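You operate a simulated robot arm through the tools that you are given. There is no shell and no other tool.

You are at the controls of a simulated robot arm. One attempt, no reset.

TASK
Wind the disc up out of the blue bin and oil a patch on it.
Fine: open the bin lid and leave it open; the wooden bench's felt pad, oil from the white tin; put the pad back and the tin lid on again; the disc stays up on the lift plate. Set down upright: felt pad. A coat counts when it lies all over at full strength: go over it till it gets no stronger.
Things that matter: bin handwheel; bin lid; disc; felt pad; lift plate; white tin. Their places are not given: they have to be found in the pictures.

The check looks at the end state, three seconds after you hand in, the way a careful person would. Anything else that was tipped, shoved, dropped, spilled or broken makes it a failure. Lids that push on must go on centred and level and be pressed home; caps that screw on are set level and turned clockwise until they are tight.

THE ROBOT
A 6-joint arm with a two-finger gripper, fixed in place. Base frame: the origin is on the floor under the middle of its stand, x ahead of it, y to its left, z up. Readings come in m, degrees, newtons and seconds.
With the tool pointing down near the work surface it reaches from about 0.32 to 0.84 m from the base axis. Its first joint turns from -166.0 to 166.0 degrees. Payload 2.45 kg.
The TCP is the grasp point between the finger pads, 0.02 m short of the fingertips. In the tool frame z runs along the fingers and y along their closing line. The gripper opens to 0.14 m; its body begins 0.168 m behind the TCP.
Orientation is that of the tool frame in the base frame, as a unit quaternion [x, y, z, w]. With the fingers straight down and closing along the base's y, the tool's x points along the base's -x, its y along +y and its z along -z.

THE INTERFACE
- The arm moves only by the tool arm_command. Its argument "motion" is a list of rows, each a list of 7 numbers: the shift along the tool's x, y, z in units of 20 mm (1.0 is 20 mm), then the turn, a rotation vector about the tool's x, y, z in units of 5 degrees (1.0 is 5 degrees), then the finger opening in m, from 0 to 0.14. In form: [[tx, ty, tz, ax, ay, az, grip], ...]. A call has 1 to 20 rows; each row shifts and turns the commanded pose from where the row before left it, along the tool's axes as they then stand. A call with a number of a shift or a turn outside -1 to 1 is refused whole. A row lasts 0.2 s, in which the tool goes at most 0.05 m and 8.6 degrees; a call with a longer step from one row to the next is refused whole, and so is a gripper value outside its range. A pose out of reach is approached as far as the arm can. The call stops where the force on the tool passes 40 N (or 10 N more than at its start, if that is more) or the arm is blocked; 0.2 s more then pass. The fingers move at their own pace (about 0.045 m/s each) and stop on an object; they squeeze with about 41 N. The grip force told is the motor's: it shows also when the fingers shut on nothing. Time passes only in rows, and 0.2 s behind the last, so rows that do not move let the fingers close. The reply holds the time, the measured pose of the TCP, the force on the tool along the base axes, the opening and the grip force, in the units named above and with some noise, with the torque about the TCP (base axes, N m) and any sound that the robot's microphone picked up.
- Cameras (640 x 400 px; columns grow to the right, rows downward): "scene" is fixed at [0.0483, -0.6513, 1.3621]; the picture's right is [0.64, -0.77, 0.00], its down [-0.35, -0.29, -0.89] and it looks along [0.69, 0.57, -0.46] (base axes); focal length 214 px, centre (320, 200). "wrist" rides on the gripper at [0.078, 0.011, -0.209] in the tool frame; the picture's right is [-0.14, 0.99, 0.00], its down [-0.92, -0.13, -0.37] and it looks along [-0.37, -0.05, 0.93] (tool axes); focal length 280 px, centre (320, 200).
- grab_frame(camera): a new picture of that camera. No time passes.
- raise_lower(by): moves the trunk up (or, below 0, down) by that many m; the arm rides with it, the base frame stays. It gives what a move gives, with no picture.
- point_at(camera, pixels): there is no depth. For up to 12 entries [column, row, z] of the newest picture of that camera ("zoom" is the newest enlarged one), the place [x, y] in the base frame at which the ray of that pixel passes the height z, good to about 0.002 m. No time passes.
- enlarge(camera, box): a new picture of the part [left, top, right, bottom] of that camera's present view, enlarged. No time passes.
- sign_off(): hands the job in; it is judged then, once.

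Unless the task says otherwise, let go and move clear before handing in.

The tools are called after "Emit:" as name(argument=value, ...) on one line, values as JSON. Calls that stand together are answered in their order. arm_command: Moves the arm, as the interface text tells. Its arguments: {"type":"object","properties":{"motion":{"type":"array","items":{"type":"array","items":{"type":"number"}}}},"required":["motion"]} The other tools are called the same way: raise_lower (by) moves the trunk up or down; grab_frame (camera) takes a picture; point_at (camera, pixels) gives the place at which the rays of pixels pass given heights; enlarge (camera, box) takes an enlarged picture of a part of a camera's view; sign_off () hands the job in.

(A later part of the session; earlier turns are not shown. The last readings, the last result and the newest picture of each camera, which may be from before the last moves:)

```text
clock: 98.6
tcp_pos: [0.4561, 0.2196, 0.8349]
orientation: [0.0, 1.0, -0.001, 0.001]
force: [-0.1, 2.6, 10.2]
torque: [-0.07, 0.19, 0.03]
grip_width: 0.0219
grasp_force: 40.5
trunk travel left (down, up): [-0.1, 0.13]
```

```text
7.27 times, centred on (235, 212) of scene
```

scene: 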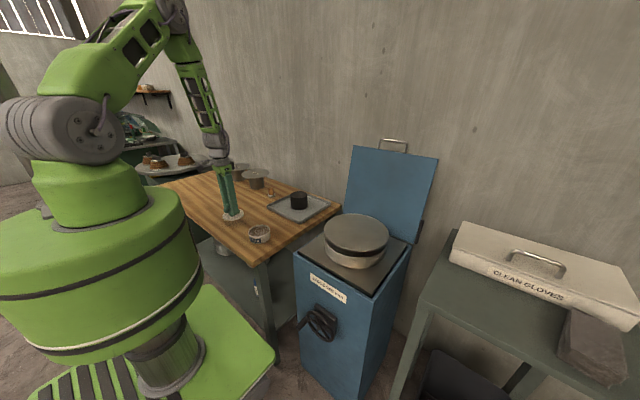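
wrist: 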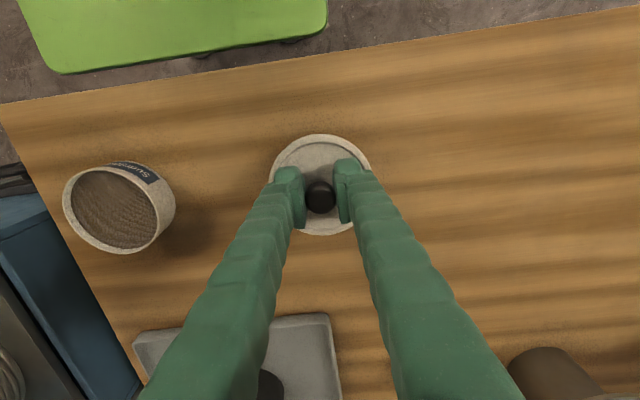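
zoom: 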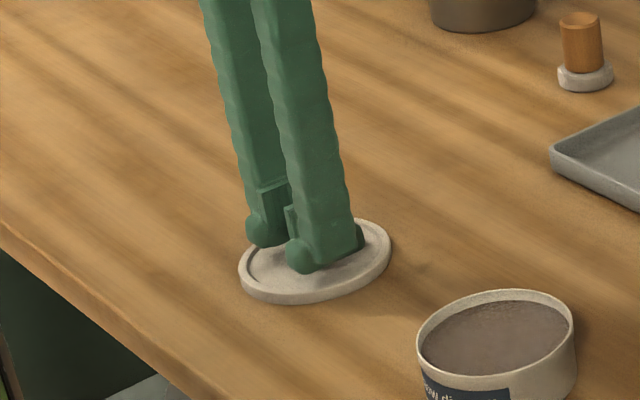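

Contact at ~10 N: the lid sits flat on the bench. Releasing and lifting away.

Emit:
arm_command(motion=[[0, 0, 0, 0, 0, 0, 0.03], [0, 0, 0, 0, 0, 0, 0.06], [0, 0, -0.2, 0, 0, 0, 0.06], [0, 0, -1, 0, 0, 0, 0.06], [0, 0, -1, 0, 0, 0, 0.06], [0, 0, -1, 0, 0, 0, 0.06], [0, 0, -1, 0, 0, 0, 0.06], [0, 0, -1, 0, 0, 0, 0.06], [0, 0, -1, 0, 0, 0, 0.06], [0, 0, -1, 0, 0, 0, 0.06]])

Emit:
grab_frame(camera="wrist")

Emit:
enlarge(camera="scene", box=[200, 170, 300, 250])

```text
clock: 100.8
tcp_pos: [0.4563, 0.2188, 0.9789]
orientation: [0.0, 1.0, -0.001, 0.001]
force: [-0.2, -0.4, 0.2]
torque: [0.0, 0.01, -0.04]
grip_width: 0.0598
grasp_force: 0.1
trunk travel left (down, up): [-0.1, 0.13]
```

```text
taken
```

wrist: 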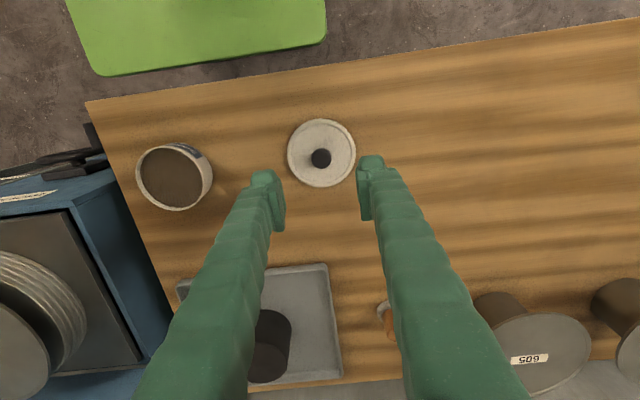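

```text
5.00 times, centred on (250, 210) of scene
```

zoom: 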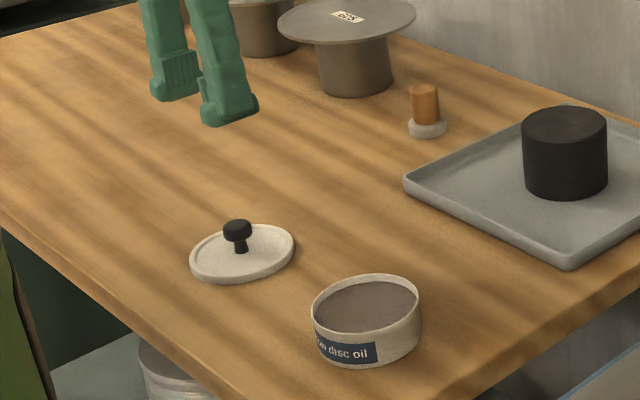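

The lid sits flat beside the tin. Now I move toward the felt pad for a closer view of it and the neighbouring spool.

Emit:
arm_command(motion=[[-0.8, 0.3, -0.4, 0, 0, 0, 0.06], [-0.8, 0.3, -0.4, 0, 0, 0, 0.06], [-0.8, 0.3, -0.4, 0, 0, 0, 0.06], [-0.8, 0.3, -0.4, 0, 0, 0, 0.06], [-0.8, 0.3, 0, 0, 0, 0, 0.06], [-0.8, 0.3, 0, 0, 0, 0, 0.06], [-0.8, 0.3, 0, 0, 0, 0, 0.06], [-0.8, 0.3, 0, 0, 0, 0, 0.06], [-0.8, 0.3, 0, 0, 0, 0, 0.06]])

Emit:
grab_frame(camera="wrist")

Emit:
enlarge(camera="scene", box=[230, 160, 310, 220])

```text
clock: 102.8
tcp_pos: [0.599, 0.2734, 1.0086]
orientation: [0.0, 1.0, -0.002, 0.0]
force: [-0.4, 0.4, 0.1]
torque: [0.01, -0.03, 0.01]
grip_width: 0.0601
grasp_force: 0.1
trunk travel left (down, up): [-0.1, 0.13]
```

```text
taken
```

wrist: 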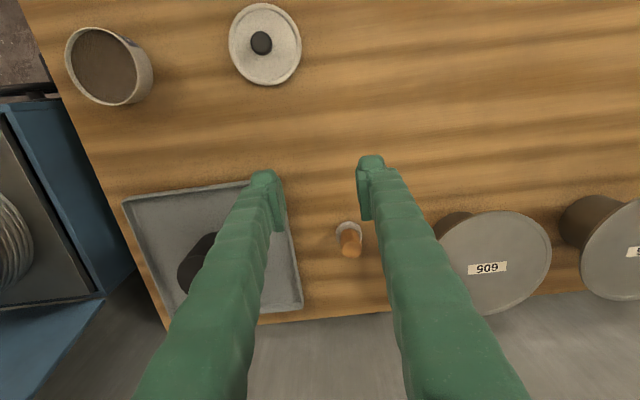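

```text
6.67 times, centred on (270, 190) of scene
```

zoom: 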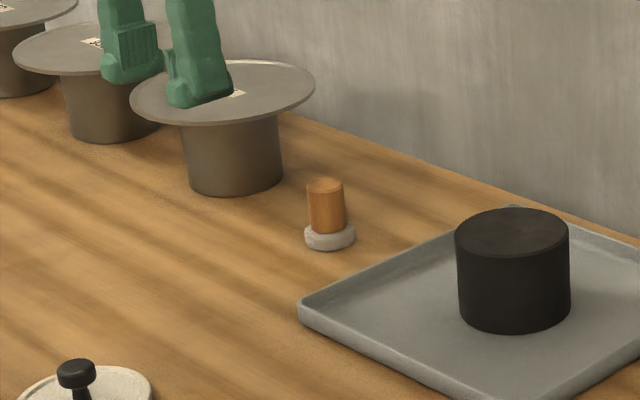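

The pad's handle is at wrist (350,243). I'll compute the positions of the handle, spool edge and tray edge.

Emit:
enlarge(camera="wrist", box=[300, 200, 400, 280])

Emit:
point_at(camera="wrist", pixels=[[350, 245, 0.86], [350, 245, 0.87], [347, 233, 0.81], [347, 233, 0.82], [437, 262, 0.88], [437, 262, 0.9], [303, 305, 0.81], [288, 228, 0.81]])

Emit:
point_at(camera="scene", pixels=[[270.5, 187.5, 0.86], [270.5, 187.5, 0.87], [271, 196.5, 0.81], [271, 196.5, 0.82], [269, 183.5, 0.88], [317, 204, 0.88]])

```text
5.00 times, centred on (350, 240) of wrist
```

zoom: 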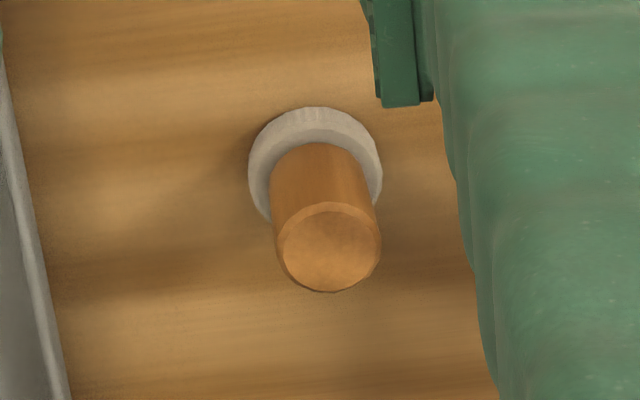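

```text
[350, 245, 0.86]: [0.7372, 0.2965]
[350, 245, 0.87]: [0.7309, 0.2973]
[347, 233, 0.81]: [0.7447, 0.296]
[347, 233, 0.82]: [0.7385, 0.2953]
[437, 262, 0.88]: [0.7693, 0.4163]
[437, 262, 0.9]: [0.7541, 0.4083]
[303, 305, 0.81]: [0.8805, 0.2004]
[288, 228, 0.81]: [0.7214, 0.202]
```

```text
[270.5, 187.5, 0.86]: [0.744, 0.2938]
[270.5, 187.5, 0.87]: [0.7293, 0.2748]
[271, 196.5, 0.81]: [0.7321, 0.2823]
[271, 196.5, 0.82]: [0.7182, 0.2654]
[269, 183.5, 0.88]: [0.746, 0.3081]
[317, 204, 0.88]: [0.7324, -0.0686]
```

Refining via the zoomed wrist picture: handle-top centre at zoom (329,247), felt ring centre near (315,172).

Emit:
point_at(camera="zoom", pixels=[[329, 247, 0.85], [329, 247, 0.86], [329, 247, 0.87], [315, 172, 0.8], [315, 172, 0.81], [315, 172, 0.82], [276, 245, 0.86], [381, 245, 0.86], [248, 172, 0.82], [382, 172, 0.82]])

Emit:
point_at(camera="scene", pixels=[[270.75, 187.75, 0.85], [270.75, 187.75, 0.86], [270.75, 187.75, 0.87], [271.5, 195.7, 0.8], [271.5, 195.7, 0.81], [271.5, 195.7, 0.82]])

```text
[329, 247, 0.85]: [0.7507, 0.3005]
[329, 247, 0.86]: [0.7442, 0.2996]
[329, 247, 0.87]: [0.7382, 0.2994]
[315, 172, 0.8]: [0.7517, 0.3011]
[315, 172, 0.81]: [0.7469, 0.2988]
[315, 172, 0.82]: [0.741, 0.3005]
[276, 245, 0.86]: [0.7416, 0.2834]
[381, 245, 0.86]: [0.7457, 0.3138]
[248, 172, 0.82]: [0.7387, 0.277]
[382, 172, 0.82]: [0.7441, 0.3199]
```

```text
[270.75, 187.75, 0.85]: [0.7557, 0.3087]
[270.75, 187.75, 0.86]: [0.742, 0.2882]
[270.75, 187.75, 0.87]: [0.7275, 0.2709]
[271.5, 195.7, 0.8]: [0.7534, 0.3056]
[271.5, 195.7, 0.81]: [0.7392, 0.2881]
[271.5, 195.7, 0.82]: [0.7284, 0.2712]
```

Handle top ≈(0.749, 0.300, 0.854), felt ring 43 mm wide below, consistent in both cameras. Moving above it.

Emit:
arm_command(motion=[[-0.9375, 0.166, 0.65, 0, 0, 0, 0.07], [-0.9375, 0.166, 0.65, 0, 0, 0, 0.07], [-0.9375, 0.166, 0.65, 0, 0, 0, 0.07], [-0.9375, 0.166, 0.65, 0, 0, 0, 0.07], [-0.9375, 0.166, 0.65, 0, 0, 0, 0.07], [-0.9375, 0.166, 0.65, 0, 0, 0, 0.07], [-0.9375, 0.166, 0.65, 0, 0, 0, 0.07], [-0.9375, 0.166, 0.65, 0, 0, 0, 0.07]])

Emit:
enlarge(camera="wrist", box=[240, 120, 400, 240])

Emit:
enlarge(camera="scene", box=[230, 160, 310, 220])

```text
clock: 104.6
tcp_pos: [0.7498, 0.3003, 0.9048]
orientation: [0.0, 1.0, -0.002, -0.001]
force: [-0.2, 0.1, -0.4]
torque: [-0.02, 0.05, -0.01]
grip_width: 0.0697
grasp_force: 0.0
trunk travel left (down, up): [-0.1, 0.13]
```

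```text
3.33 times, centred on (320, 180) of wrist
```

zoom: 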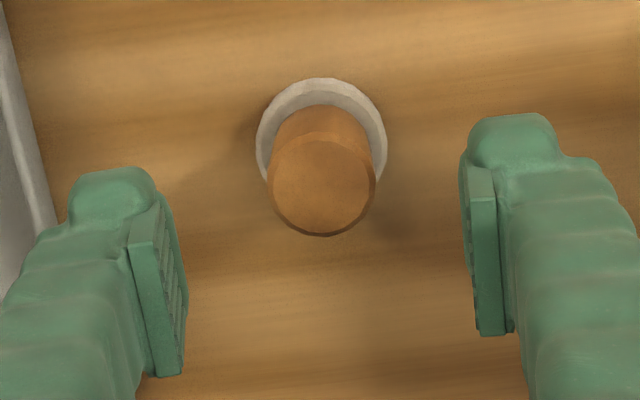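

```text
6.67 times, centred on (270, 190) of scene
```

zoom: 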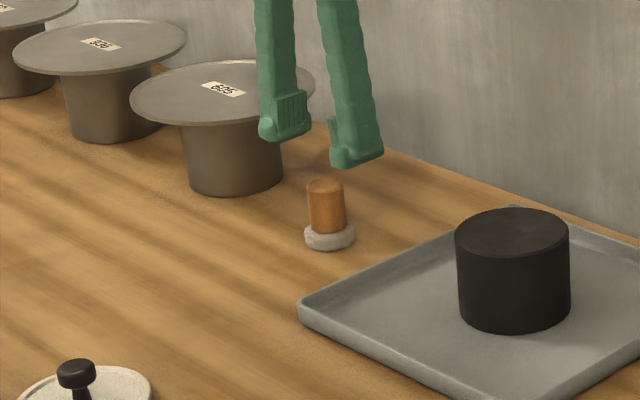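

The handle top (zoom (322,185)) is right on the tool axis. Descending to grip height and closing.

Emit:
arm_command(motion=[[0, 0, 0.785, 0, 0, 0, 0.07], [0, 0, 0.785, 0, 0, 0, 0.07], [0, 0, 0.785, 0, 0, 0, 0.07], [0, 0, 0.785, 0, 0, 0, 0.07], [0, 0, 0, 0, 0, 0, 0.02], [0, 0, 0, 0, 0, 0, 0.01], [0, 0, 0, 0, 0, 0, 0.0], [0, 0, 0, 0, 0, 0, 0.0]])

Emit:
enlarge(camera="wrist", box=[240, 120, 400, 240])

Emit:
enlarge(camera="scene", box=[230, 160, 310, 220])

```text
clock: 106.4
tcp_pos: [0.7487, 0.3011, 0.8423]
orientation: [-0.001, 1.0, -0.002, 0.0]
force: [0.2, -0.7, 0.6]
torque: [0.04, 0.02, 0.01]
grip_width: 0.0297
grasp_force: 34.6
trunk travel left (down, up): [-0.1, 0.13]
```

```text
3.33 times, centred on (320, 180) of wrist
```

zoom: 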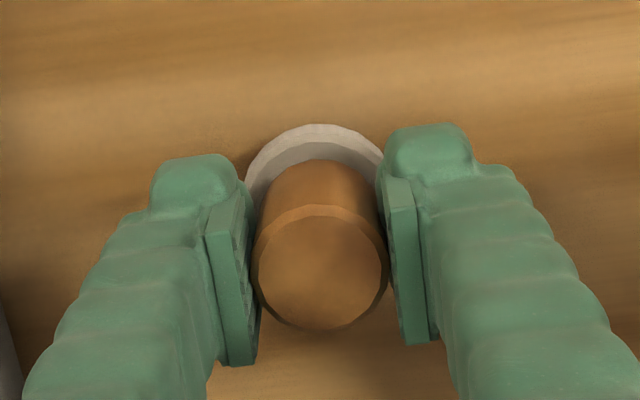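

```text
6.67 times, centred on (270, 190) of scene
```

zoom: 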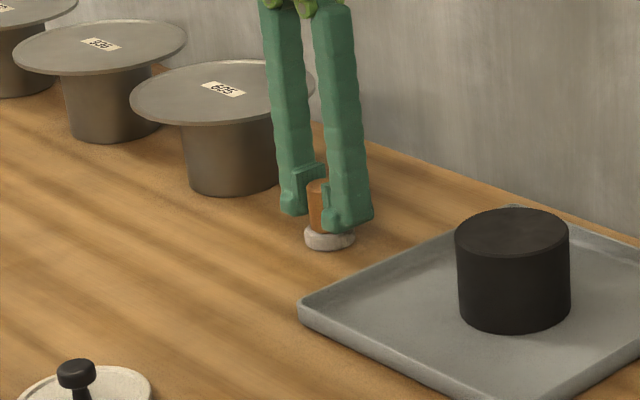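

The handle is gripped (29.7 mm) with the pad at TCP (0.749, 0.301, 0.842) – I'll remember this for its return. Lifting it and carrying toward the tin.

Emit:
arm_command(motion=[[0, 0, -0.5, 0, 0, 0, 0.0], [0, 0, -1, 0, 0, 0, 0.0], [0, 0, -1, 0, 0, 0, 0.0], [0, 0, -1, 0, 0, 0, 0.0], [0, 0, -1, 0, 0, 0, 0.0], [0.977, -0.937, -0.2, 0, 0, 0, 0.0], [0.977, -0.937, -0.2, 0, 0, 0, 0.0], [0.977, -0.937, 0, 0, 0, 0, 0.0], [0.977, -0.937, 0, 0, 0, 0, 0.0], [0.977, -0.937, 0, 0, 0, 0, 0.0], [0.977, -0.937, 0, 0, 0, 0, 0.0], [0.977, -0.937, 0, 0, 0, 0, 0.0], [0.977, -0.937, 0, 0, 0, 0, 0.0], [0.977, -0.937, 0, 0, 0, 0, 0.0], [0.977, -0.937, 0, 0, 0, 0, 0.0], [0.977, -0.937, 0, 0, 0, 0, 0.0], [0.977, -0.937, 0, 0, 0, 0, 0.0], [0.977, -0.937, 0, 0, 0, 0, 0.0], [0.977, -0.937, 0, 0, 0, 0, 0.0], [0.977, -0.937, 0, 0, 0, 0, 0.0]])

Emit:
grab_frame(camera="wrist")

Emit:
enlarge(camera="scene", box=[210, 170, 310, 250])

```text
clock: 110.6
tcp_pos: [0.4564, 0.019, 0.9436]
orientation: [0.001, 1.0, -0.002, 0.0]
force: [0.1, 1.3, -1.0]
torque: [-0.01, -0.01, 0.01]
grip_width: 0.0294
grasp_force: 41.1
trunk travel left (down, up): [-0.1, 0.13]
```

```text
taken
```

wrist: 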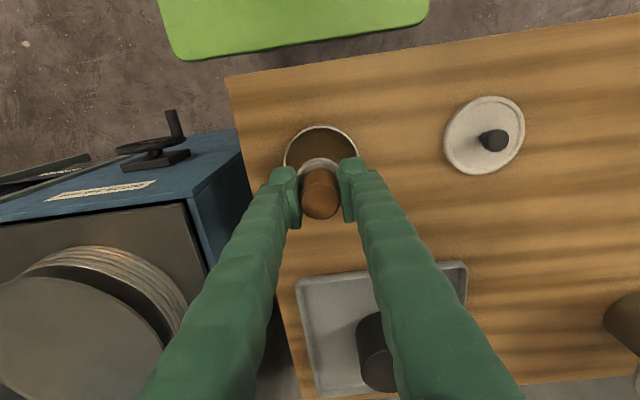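

```text
5.00 times, centred on (260, 210) of scene
```

zoom: 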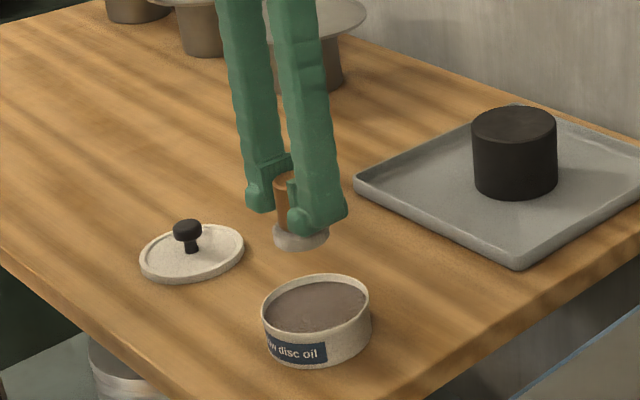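

The pad hangs over the open tin. I'll descend to rim level and then continue in small steps into the oil while watching force.

Emit:
arm_command(motion=[[0, 0.02, 0.8, 0, 0, 0, 0.0], [0, 0, 0.8, 0, 0, 0, 0.0], [0, 0, 0.6, 0, 0, 0, 0.0], [0, 0, 0.3, 0, 0, 0, 0.0]])

Emit:
enlarge(camera="scene", box=[230, 205, 290, 250])

Emit:
enlarge(camera="wrist", box=[250, 100, 394, 220])

```text
clock: 111.6
tcp_pos: [0.4554, 0.0206, 0.8919]
orientation: [0.0, 1.0, -0.001, -0.001]
force: [0.4, -0.1, -0.4]
torque: [0.01, 0.03, 0.01]
grip_width: 0.0294
grasp_force: 41.4
trunk travel left (down, up): [-0.1, 0.13]
```

```text
8.89 times, centred on (260, 228) of scene
```

zoom: 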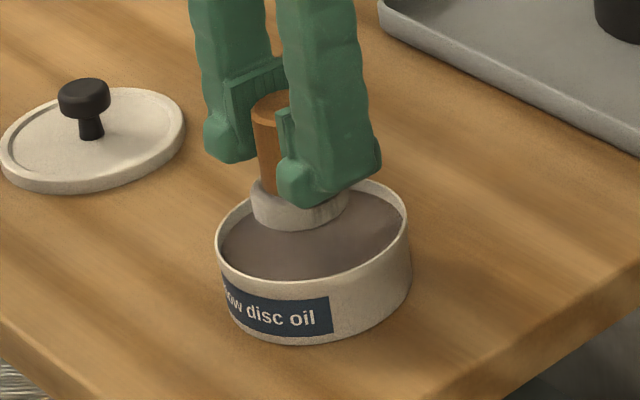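

```text
3.33 times, centred on (322, 160) of wrist
```

zoom: 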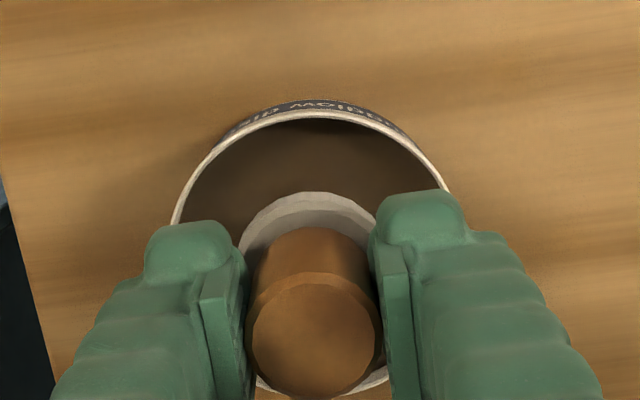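

Pad bottom is about at rim level, fingertips still 3 cm above the rim. Stepping down 10 mm.

Emit:
arm_command(motion=[[0, 0, 0.25, 0, 0, 0, 0.0], [0, 0, 0.25, 0, 0, 0, 0.0], [0, 0, 0, 0, 0, 0, 0.0]])

Emit:
enlarge(camera="scene", box=[230, 205, 290, 250])

```text
clock: 112.4
tcp_pos: [0.4569, 0.0223, 0.8816]
orientation: [0.001, 1.0, -0.001, 0.0]
force: [-0.5, 0.3, -0.7]
torque: [-0.01, 0.02, 0.02]
grip_width: 0.0295
grasp_force: 40.8
trunk travel left (down, up): [-0.1, 0.13]
```

```text
8.89 times, centred on (260, 228) of scene
```

zoom: 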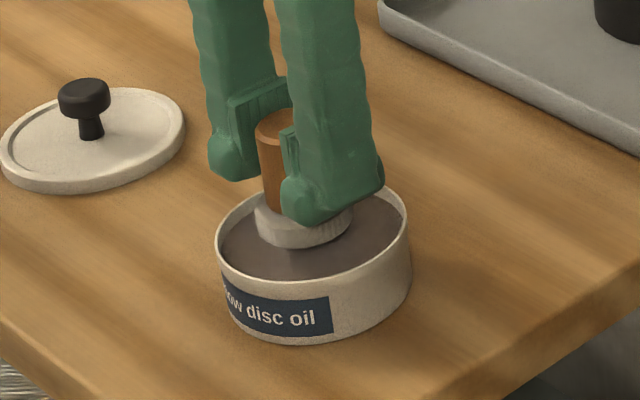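

No contact force yet; the pad seems near the oil surface. Another 8 mm.

Emit:
arm_command(motion=[[0, 0, 0.2, 0, 0, 0, 0.0], [0, 0, 0.2, 0, 0, 0, 0.0], [0, 0, 0, 0, 0, 0, 0.0]])

Emit:
enlarge(camera="scene", box=[230, 205, 290, 250])

Emit:
enlarge(camera="wrist", box=[250, 100, 394, 220])

```text
clock: 113.2
tcp_pos: [0.4566, 0.0212, 0.8733]
orientation: [0.0, 1.0, -0.001, 0.0]
force: [-0.5, -0.8, -0.9]
torque: [0.0, 0.02, 0.0]
grip_width: 0.0294
grasp_force: 41.2
trunk travel left (down, up): [-0.1, 0.13]
```

```text
8.89 times, centred on (260, 228) of scene
```

zoom: 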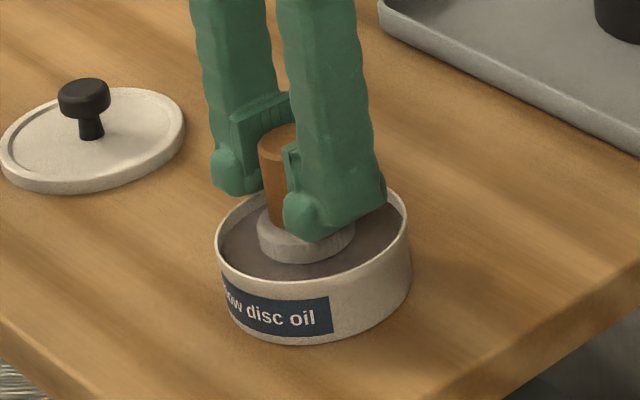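

```text
3.33 times, centred on (322, 160) of wrist
```

zoom: 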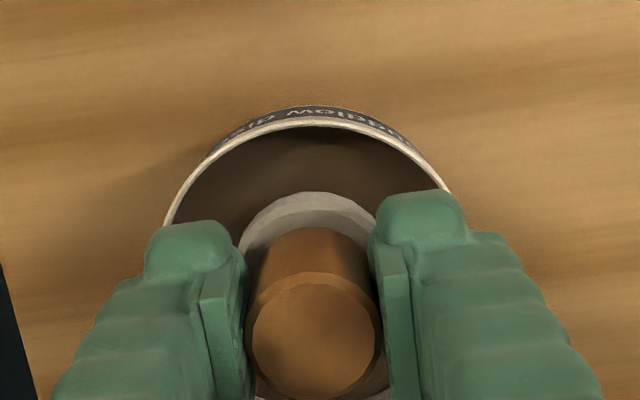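

Felt bottom edge is still visible above the surface. Another 6 mm down (fingertips remain above the rim).

Emit:
arm_command(motion=[[0, 0, 0.15, 0, 0, 0, 0.0], [0, 0, 0.15, 0, 0, 0, 0.0], [0, 0, 0, 0, 0, 0, 0.0]])

Emit:
enlarge(camera="scene", box=[240, 215, 280, 245])

```text
clock: 113.8
tcp_pos: [0.4576, 0.0201, 0.8722]
orientation: [0.0, 1.0, -0.002, 0.001]
force: [-6.6, 0.2, 30.3]
torque: [0.01, 0.23, 0.01]
grip_width: 0.0293
grasp_force: 40.7
trunk travel left (down, up): [-0.1, 0.13]
stopped in row 2: the force on the tool passed its limit at 45 N (the readings are from after the stop); the commanded pose is now the measured one
```

```text
13.33 times, centred on (260, 230) of scene
```

zoom: 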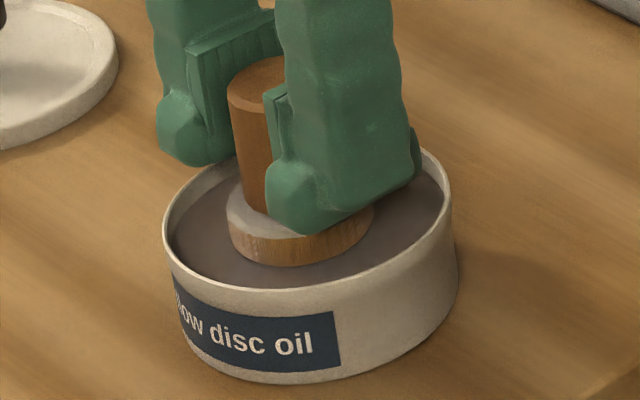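

The felt met the oil surface (30 N) and its side has turned amber – it is loaded. I'll lift out gently and inspect it.

Emit:
arm_command(motion=[[0, 0, -0.1, 0, 0, 0, 0.0], [0, 0, -0.3, 0, 0, 0, 0.0], [0, 0, -0.6, 0, 0, 0, 0.0], [0, 0, -1, 0, 0, 0, 0.0], [0, 0, -1, 0, 0, 0, 0.0], [0, 0, -1, 0, 0, 0, 0.0]])

Emit:
enlarge(camera="scene", box=[230, 190, 290, 245])

Emit:
grab_frame(camera="wrist")

```text
clock: 115.2
tcp_pos: [0.4591, 0.0221, 0.9502]
orientation: [-0.001, 1.0, -0.001, 0.001]
force: [0.1, 0.2, -1.3]
torque: [0.02, 0.05, 0.0]
grip_width: 0.0292
grasp_force: 41.5
trunk travel left (down, up): [-0.1, 0.13]
```

```text
7.27 times, centred on (260, 218) of scene
```

zoom: 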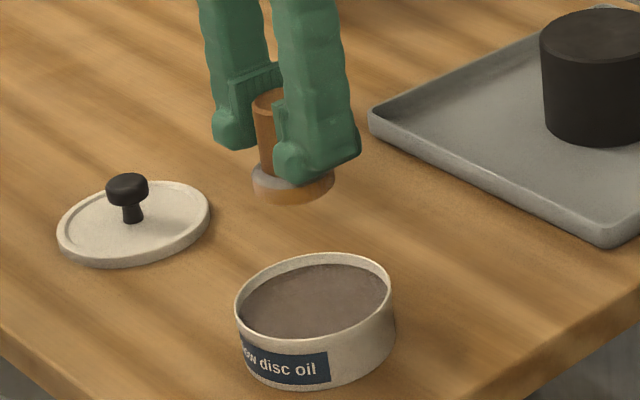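

```text
taken
```

wrist: 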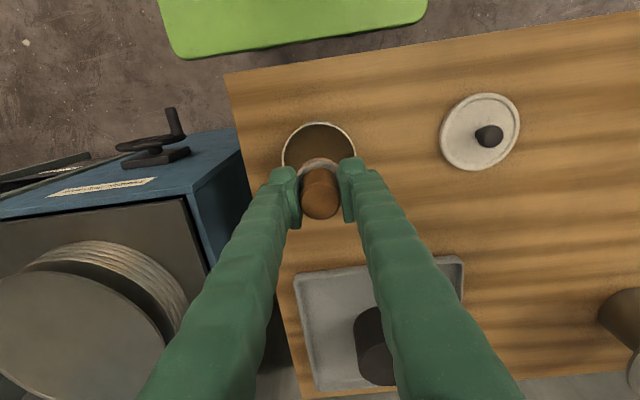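

The felt is loaded with amber oil. I'll carry the pad over toward the disc at safe height and look at the disc surface closely first.

Emit:
arm_command(motion=[[0, 0, -1, 0, 0, 0, 0.0], [0, 0, -1, 0, 0, 0, 0.0], [-0.253, -0.978, -0.1, 0, 0, 0, 0.0], [-0.253, -0.978, -0.1, 0, 0, 0, 0.0], [-0.253, -0.978, -0.1, 0, 0, 0, 0.0], [-0.253, -0.978, -0.1, 0, 0, 0, 0.0], [-0.253, -0.978, -0.1, 0, 0, 0, 0.0], [-0.253, -0.978, -0.1, 0, 0, 0, 0.0], [-0.253, -0.978, -0.1, 0, 0, 0, 0.0], [-0.253, -0.978, -0.1, 0, 0, 0, 0.0], [-0.253, -0.978, -0.1, 0, 0, 0, 0.0], [-0.253, -0.978, -0.1, 0, 0, 0, 0.0], [-0.253, -0.978, -0.1, 0, 0, 0, 0.0], [-0.253, -0.978, -0.1, 0, 0, 0, 0.0], [-0.253, -0.978, -0.1, 0, 0, 0, 0.0], [-0.253, -0.978, -0.1, 0, 0, 0, 0.0], [-0.253, -0.978, -0.1, 0, 0, 0, 0.0], [-0.253, -0.978, -0.1, 0, 0, 0, 0.0], [-0.253, -0.978, -0.1, 0, 0, 0, 0.0], [-0.253, -0.978, -0.1, 0, 0, 0, 0.0]])

Emit:
grab_frame(camera="wrist")

Emit:
enlarge(camera="scene", box=[310, 180, 410, 275])

```text
clock: 119.3
tcp_pos: [0.5497, -0.3325, 1.027]
orientation: [-0.001, 1.0, 0.0, 0.001]
force: [0.3, -0.3, -0.1]
torque: [0.04, 0.01, 0.03]
grip_width: 0.0296
grasp_force: 40.8
trunk travel left (down, up): [-0.1, 0.13]
```

```text
taken
```

wrist: 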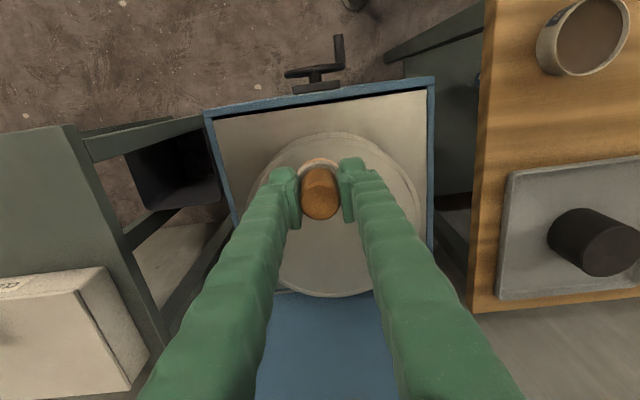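

```text
4.21 times, centred on (360, 228) of scene
```

zoom: 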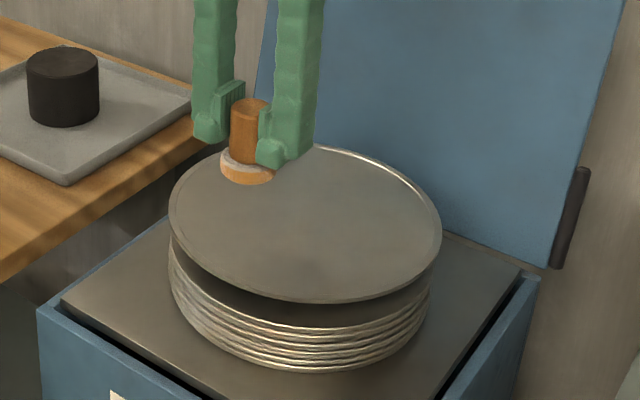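

I'll zoom in on the disc surface from the wrist camera to look for any marked patch and get its outline.

Emit:
enlarge(camera="wrist", box=[230, 110, 440, 310])

Emit:
enlarge(camera="scene", box=[320, 205, 400, 260])

Emit:
point_at(camera="wrist", pixels=[[247, 200, 0.877], [420, 205, 0.877], [332, 131, 0.877], [330, 297, 0.877]])

```text
2.00 times, centred on (335, 210) of wrist
```

zoom: 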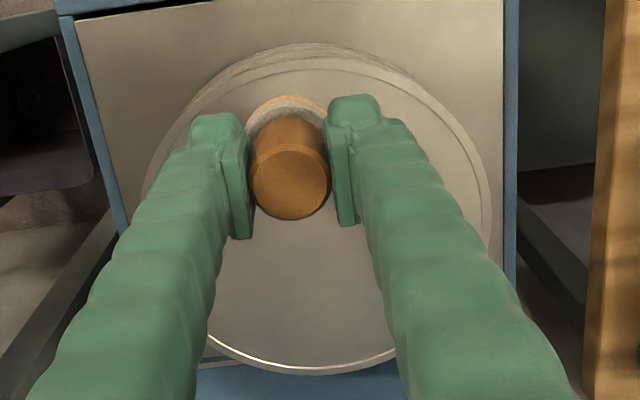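

```text
7.27 times, centred on (360, 232) of scene
```

zoom: 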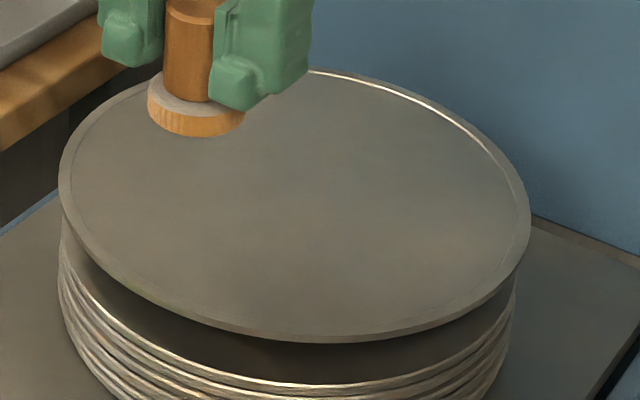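

```text
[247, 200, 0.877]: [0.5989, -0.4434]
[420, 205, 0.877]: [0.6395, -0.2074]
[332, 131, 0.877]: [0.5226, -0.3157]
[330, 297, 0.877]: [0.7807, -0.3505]
```

Disc centre is ≈(0.655, −0.328), no markings. I'll bring the pad over the centre, then lower until light contact.

Emit:
arm_command(motion=[[-0.878, 0.037, 0.5, 0, 0, 0, 0.0], [-0.878, 0.037, 0.5, 0, 0, 0, 0.0], [-0.878, 0.037, 0.5, 0, 0, 0, 0.0], [-0.878, 0.037, 0.5, 0, 0, 0, 0.0], [-0.878, 0.037, 0.5, 0, 0, 0, 0.0], [-0.878, 0.037, 0.5, 0, 0, 0, 0.0]])

Emit:
enlarge(camera="scene", box=[320, 200, 400, 260])

Emit:
enlarge(camera="wrist", box=[230, 90, 410, 220])

```text
clock: 120.8
tcp_pos: [0.6564, -0.3289, 0.9674]
orientation: [0.0, 1.0, -0.002, 0.001]
force: [-0.4, 0.2, -1.0]
torque: [-0.02, 0.06, -0.01]
grip_width: 0.0295
grasp_force: 40.7
trunk travel left (down, up): [-0.1, 0.13]
```

```text
6.67 times, centred on (360, 230) of scene
```

zoom: 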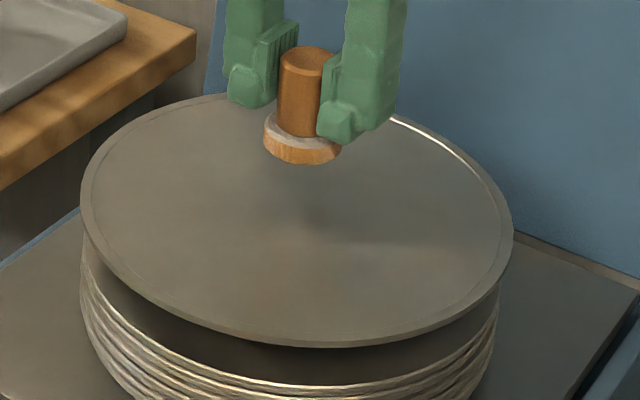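

```text
3.08 times, centred on (320, 155) of wrist
```

zoom: 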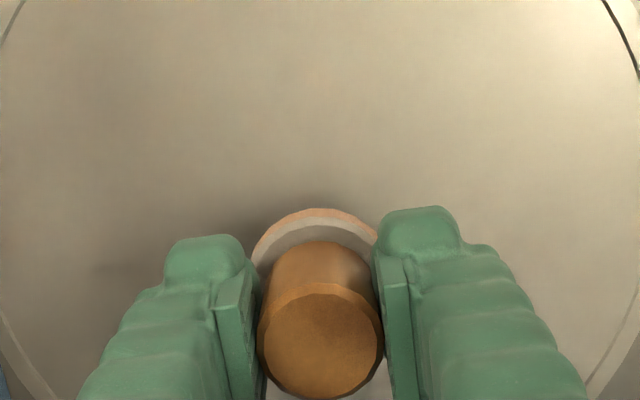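

The pad is about 2–3 cm above the disc. Lowering in small steps and checking for contact.

Emit:
arm_command(motion=[[0, 0, 0.3, 0, 0, 0, 0.0], [0, 0, 0.3, 0, 0, 0, 0.0], [0, 0, 0.2, 0, 0, 0, 0.0], [0, 0, 0.2, 0, 0, 0, 0.0]])

Emit:
enlarge(camera="scene", box=[320, 200, 400, 260])

```text
clock: 121.8
tcp_pos: [0.6578, -0.3292, 0.9474]
orientation: [0.0, 1.0, -0.001, 0.001]
force: [-0.1, -0.3, -1.0]
torque: [0.0, 0.01, 0.01]
grip_width: 0.0296
grasp_force: 41.2
trunk travel left (down, up): [-0.1, 0.13]
```

```text
6.67 times, centred on (360, 230) of scene
```

zoom: 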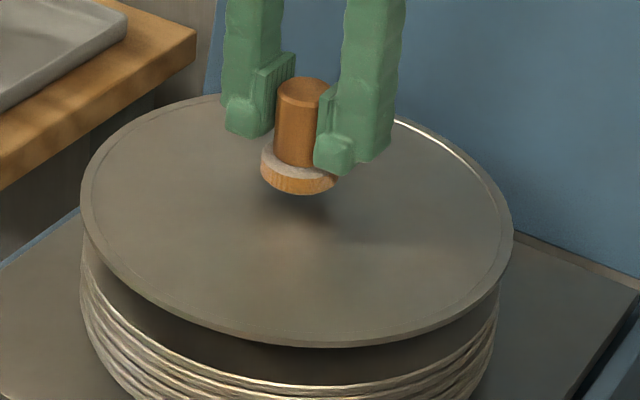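

Emit:
arm_command(motion=[[0, 0, 0.2, 0, 0, 0, 0.0], [0, 0, 0.15, 0, 0, 0, 0.0], [0, 0, 0.1, 0, 0, 0, 0.0]])

Emit:
enlarge(camera="scene", box=[320, 200, 400, 260])

```text
clock: 122.5
tcp_pos: [0.6567, -0.3284, 0.9392]
orientation: [-0.001, 1.0, -0.002, 0.001]
force: [0.3, 0.5, -1.6]
torque: [0.01, -0.02, 0.04]
grip_width: 0.0294
grasp_force: 41.5
trunk travel left (down, up): [-0.1, 0.13]
```

```text
6.67 times, centred on (360, 230) of scene
```

zoom: 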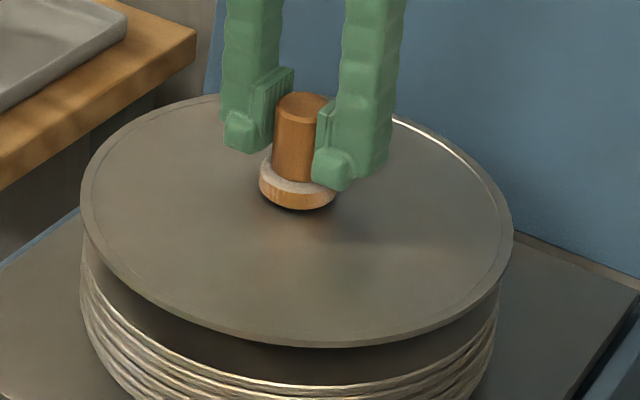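

About 3–6 mm of gap remains with no contact force. Stepping down 2 mm at a time.

Emit:
arm_command(motion=[[0, 0, 0.1, 0, 0, 0, 0.0], [0, 0, 0.1, 0, 0, 0, 0.0]])

Emit:
arm_command(motion=[[0, 0, 0.08, 0, 0, 0, 0.0], [0, 0, 0.0, 0, 0, 0, 0.0]])

Emit:
enlarge(camera="scene", box=[320, 200, 400, 260])

```text
clock: 123.2
tcp_pos: [0.6561, -0.3291, 0.9331]
orientation: [0.0, 1.0, -0.002, 0.0]
force: [0.3, 0.5, 1.6]
torque: [0.04, -0.01, 0.0]
grip_width: 0.0294
grasp_force: 41.1
trunk travel left (down, up): [-0.1, 0.13]
```

```text
clock: 123.8
tcp_pos: [0.6551, -0.3277, 0.9333]
orientation: [0.0, 1.0, -0.002, 0.001]
force: [-0.2, -0.2, 1.9]
torque: [0.0, 0.03, -0.01]
grip_width: 0.0293
grasp_force: 41.1
trunk travel left (down, up): [-0.1, 0.13]
```

```text
6.67 times, centred on (360, 230) of scene
```

zoom: 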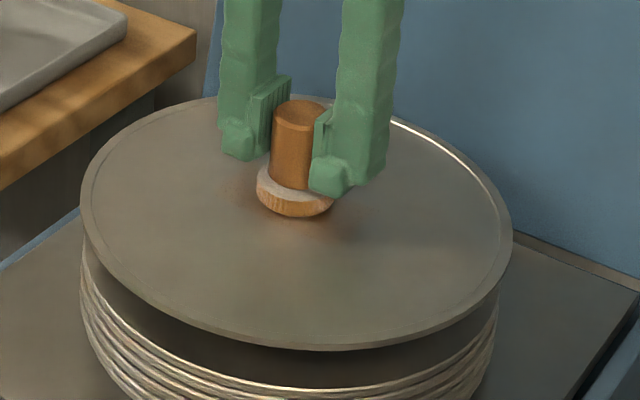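

Light contact (~3 N) at TCP z≈0.933, and an amber tint appears around the pad. I'll rub one slow 15 mm circle about the disc centre.

Emit:
arm_command(motion=[[-0.375, 0, 0, 0, 0, 0, 0.0], [-0.375, 0, 0, 0, 0, 0, 0.0], [0.057, 0.287, 0, 0, 0, 0, 0.0], [0.1626, 0.2431, 0, 0, 0, 0, 0.0], [0.2431, 0.1626, 0, 0, 0, 0, 0.0], [0.287, 0.057, 0, 0, 0, 0, 0.0], [0.287, -0.057, 0, 0, 0, 0, 0.0], [0.2431, -0.1626, 0, 0, 0, 0, 0.0], [0.1626, -0.2431, 0, 0, 0, 0, 0.0], [0.057, -0.287, 0, 0, 0, 0, 0.0], [-0.057, -0.287, 0, 0, 0, 0, 0.0], [-0.1626, -0.2431, 0, 0, 0, 0, 0.0], [-0.2431, -0.1626, 0, 0, 0, 0, 0.0], [-0.287, -0.057, 0, 0, 0, 0, 0.0], [-0.287, 0.057, 0, 0, 0, 0, 0.0], [-0.2431, 0.1626, 0, 0, 0, 0, 0.0], [-0.1626, 0.2431, 0, 0, 0, 0, 0.0], [-0.057, 0.287, 0, 0, 0, 0, 0.0], [0.375, 0, 0, 0, 0, 0, 0.0], [0.375, 0, 0, 0, 0, 0, 0.0]])

Emit:
enlarge(camera="scene", box=[320, 200, 400, 260])

Emit:
enlarge(camera="wrist", box=[230, 90, 410, 220])

```text
clock: 128.0
tcp_pos: [0.6559, -0.3269, 0.9332]
orientation: [0.0, 1.0, -0.001, 0.001]
force: [0.7, -0.7, -0.2]
torque: [-0.01, -0.01, -0.02]
grip_width: 0.0293
grasp_force: 40.4
trunk travel left (down, up): [-0.1, 0.13]
```

```text
6.67 times, centred on (360, 230) of scene
```

zoom: 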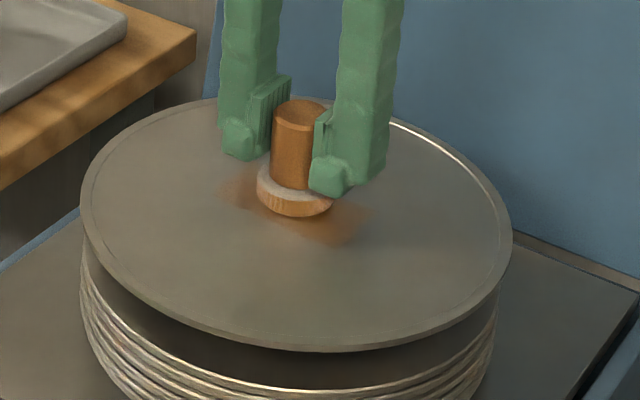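

```text
3.08 times, centred on (320, 155) of wrist
```

zoom: 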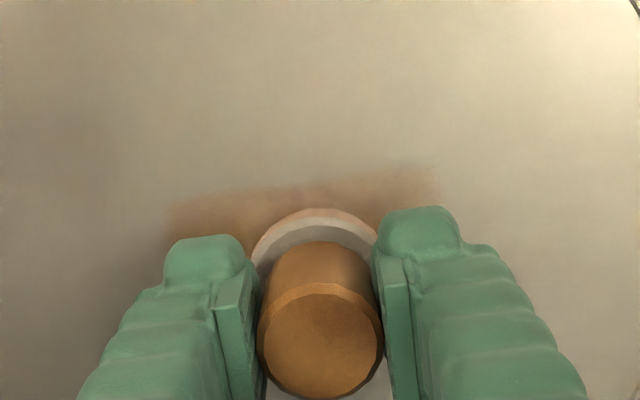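

The oil shows up inside a straight-edged rectangular patch around the centre. I'll lift and shift aside to see the whole patch.

Emit:
arm_command(motion=[[0, 0, -0.5, 0, 0, 0, 0.0], [0, 0, -1, 0, 0, 0, 0.0], [0.5, 0, -1, 0, 0, 0, 0.0], [1, 0, -1, 0, 0, 0, 0.0], [1, 0, -1, 0, 0, 0, 0.0], [1, 0, 0, 0, 0, 0, 0.0], [1, 0, 0, 0, 0, 0, 0.0], [1, 0, 0, 0, 0, 0, 0.0]])

Emit:
grab_frame(camera="wrist")

Emit:
enlarge(camera="scene", box=[320, 200, 400, 260])

```text
clock: 129.8
tcp_pos: [0.5475, -0.3292, 1.0216]
orientation: [0.0, 1.0, -0.001, 0.0]
force: [-0.5, 0.3, -0.8]
torque: [0.01, -0.01, -0.01]
grip_width: 0.0294
grasp_force: 41.2
trunk travel left (down, up): [-0.1, 0.13]
```

```text
taken
```

wrist: 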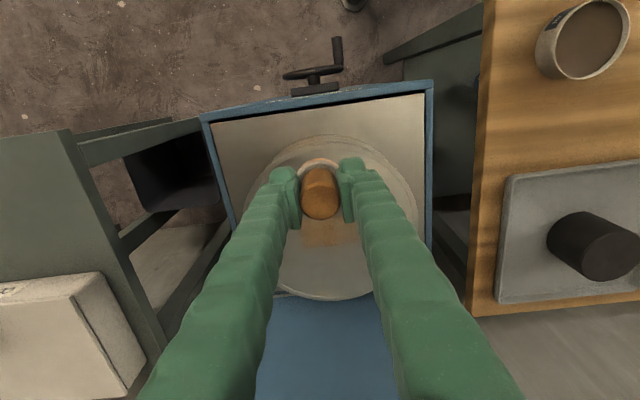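

```text
6.67 times, centred on (360, 230) of scene
```

zoom: 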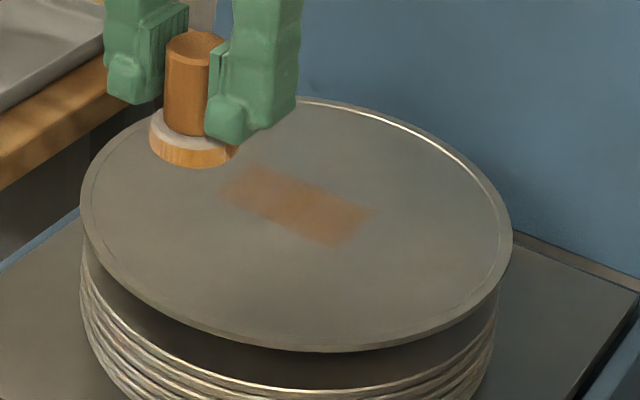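

The patch is a rectangle; I'll get its corners in the base frame from the scene zoom at z≈0.877.

Emit:
point_at(camera="zoom", pixels=[[222, 197, 0.877], [252, 162, 0.877], [373, 210, 0.877], [338, 248, 0.877], [296, 203, 0.877], [81, 207, 0.877], [512, 235, 0.877], [300, 98, 0.877], [310, 345, 0.877]])

Emit:
enlarge(camera="scene", box=[340, 220, 376, 245])

Emit:
enlarge(camera="wrist", box=[260, 190, 390, 270])

```text
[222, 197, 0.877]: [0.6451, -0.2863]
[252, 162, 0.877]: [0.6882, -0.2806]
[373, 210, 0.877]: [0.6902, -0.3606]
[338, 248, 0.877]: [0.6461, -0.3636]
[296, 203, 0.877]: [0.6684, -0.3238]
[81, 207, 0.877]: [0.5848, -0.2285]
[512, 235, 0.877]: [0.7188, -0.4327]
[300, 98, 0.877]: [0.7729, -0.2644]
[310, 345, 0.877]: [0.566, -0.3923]
```

```text
16.00 times, centred on (358, 232) of scene
```

zoom: 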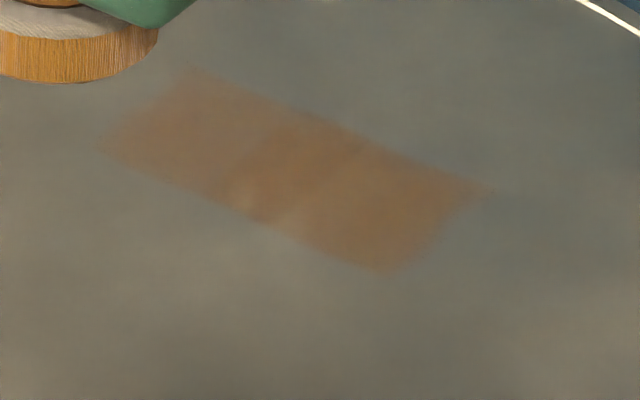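

```text
4.92 times, centred on (325, 230) of wrist
```

zoom: 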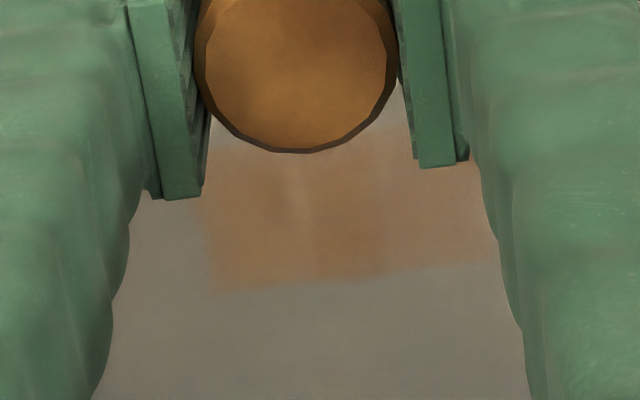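

The rectangle spans x≈0.645–0.690, y≈−0.362…−0.283 (perhaps longer in y than I covered). I'll go over it with a wider raster, starting at its +y end.

Emit:
arm_command(motion=[[-0.896, 0.427, 0.3, 0, 0, 0, 0.0], [-0.896, 0.427, 0.5, 0, 0, 0, 0.0], [-0.896, 0.427, 0.7, 0, 0, 0, 0.0], [-0.896, 0.427, 0.8, 0, 0, 0, 0.0], [-0.896, 0.427, 0.8, 0, 0, 0, 0.0], [-0.896, 0.427, 0.7, 0, 0, 0, 0.0], [0, 0, 0.3, 0, 0, 0, 0.0], [0, 0, 0.15, 0, 0, 0, 0.0]])

```text
clock: 131.6
tcp_pos: [0.6509, -0.2765, 0.937]
orientation: [0.001, 1.0, -0.001, 0.001]
force: [0.1, -0.9, 0.1]
torque: [0.01, -0.02, -0.01]
grip_width: 0.0295
grasp_force: 40.7
trunk travel left (down, up): [-0.1, 0.13]
```

Emit:
arm_command(motion=[[-0.1, 0, 0.15, 0, 0, 0, 0.0], [0, 0, 0.1, 0, 0, 0, 0.0], [0, 0, 0, 0, 0, 0, 0.0]])

Emit:
enlarge(camera="scene", box=[320, 200, 400, 260])

```text
clock: 132.3
tcp_pos: [0.6555, -0.2767, 0.9315]
orientation: [0.0, 1.0, -0.002, 0.0]
force: [-0.4, 0.3, -0.6]
torque: [-0.01, 0.0, -0.01]
grip_width: 0.0294
grasp_force: 40.9
trunk travel left (down, up): [-0.1, 0.13]
```

```text
6.67 times, centred on (360, 230) of scene
```

zoom: 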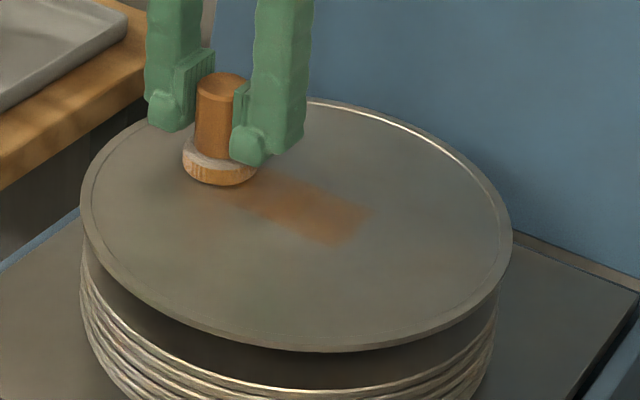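

Contact is barely there (force about zero). Pressing slightly more until a few newtons.

Emit:
arm_command(motion=[[0, 0, 0.1, 0, 0, 0, 0.0], [0, 0, 0, 0, 0, 0, 0.0]])

Emit:
arm_command(motion=[[0, 0, 0.08, 0, 0, 0, 0.0], [0, 0, 0, 0, 0, 0, 0.0]])

```text
clock: 132.9
tcp_pos: [0.6551, -0.2776, 0.9301]
orientation: [0.0, 1.0, -0.001, 0.0]
force: [0.4, 0.1, 1.5]
torque: [0.02, 0.03, -0.01]
grip_width: 0.0294
grasp_force: 40.4
trunk travel left (down, up): [-0.1, 0.13]
```

```text
clock: 133.6
tcp_pos: [0.656, -0.2773, 0.9292]
orientation: [0.0, 1.0, -0.001, 0.0]
force: [-0.4, -0.6, 0.1]
torque: [0.01, -0.01, 0.01]
grip_width: 0.0295
grasp_force: 41.3
trunk travel left (down, up): [-0.1, 0.13]
```

Emit:
arm_command(motion=[[0, 0, 0.1, 0, 0, 0, 0.0], [0, 0, 0, 0, 0, 0, 0.0]])

Emit:
enlarge(camera="scene", box=[320, 200, 400, 260])

```text
clock: 134.2
tcp_pos: [0.6557, -0.2776, 0.9272]
orientation: [-0.001, 1.0, -0.001, 0.001]
force: [-0.4, -0.2, 1.3]
torque: [0.07, 0.02, 0.0]
grip_width: 0.0295
grasp_force: 41.4
trunk travel left (down, up): [-0.1, 0.13]
```

```text
6.67 times, centred on (360, 230) of scene
```

zoom: 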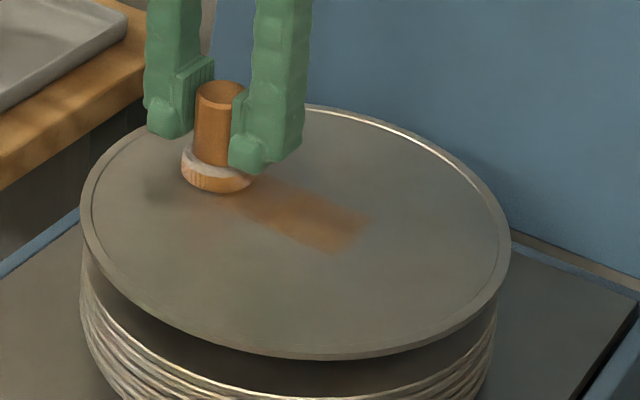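

The disc stack seems to be yielding downward as I press. I'll lift off immediately and check the lift height and wheel position.

Emit:
arm_command(motion=[[0, 0, -0.5, 0, 0, 0, 0.0], [0, 0, -1, 0, 0, 0, 0.0]])

Emit:
enlarge(camera="scene", box=[280, 200, 440, 310])

Emit:
enlarge(camera="scene", box=[290, 295, 370, 345])

```text
clock: 134.8
tcp_pos: [0.6557, -0.2765, 0.9569]
orientation: [0.001, 1.0, -0.002, 0.001]
force: [-0.5, -0.5, -0.3]
torque: [0.0, -0.04, 0.0]
grip_width: 0.0293
grasp_force: 40.8
trunk travel left (down, up): [-0.1, 0.13]
```

```text
3.64 times, centred on (360, 255) of scene
```

zoom: 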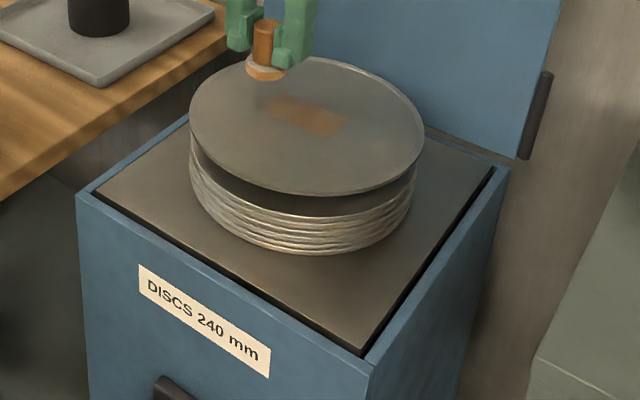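

```text
8.00 times, centred on (330, 320) of scene
```

zoom: 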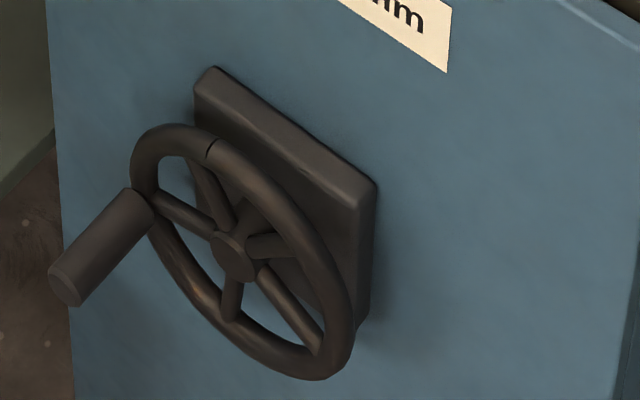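

The lift yields under only ~2 N of pressing (sank ~1 cm), but holds by itself otherwise; I can re-wind it at the end and must press very lightly. Now checking the coat's extent.

Emit:
enlarge(camera="scene", box=[335, 220, 375, 245])

Emit:
enlarge(camera="wrist", box=[160, 60, 400, 260])

```text
16.00 times, centred on (355, 232) of scene
```

zoom: 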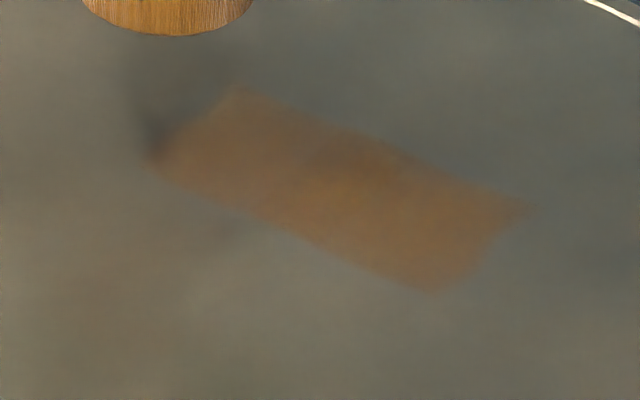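

```text
2.00 times, centred on (280, 160) of wrist
```

zoom: 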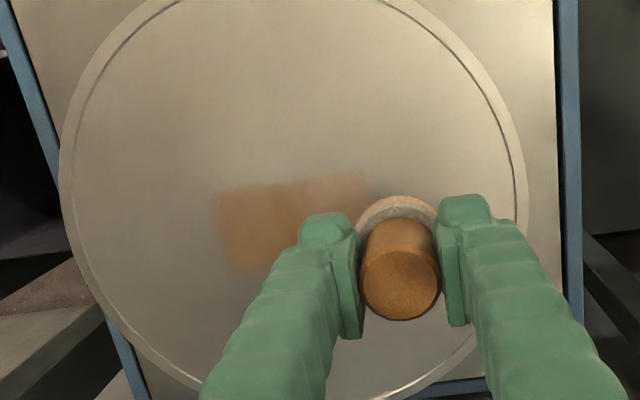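

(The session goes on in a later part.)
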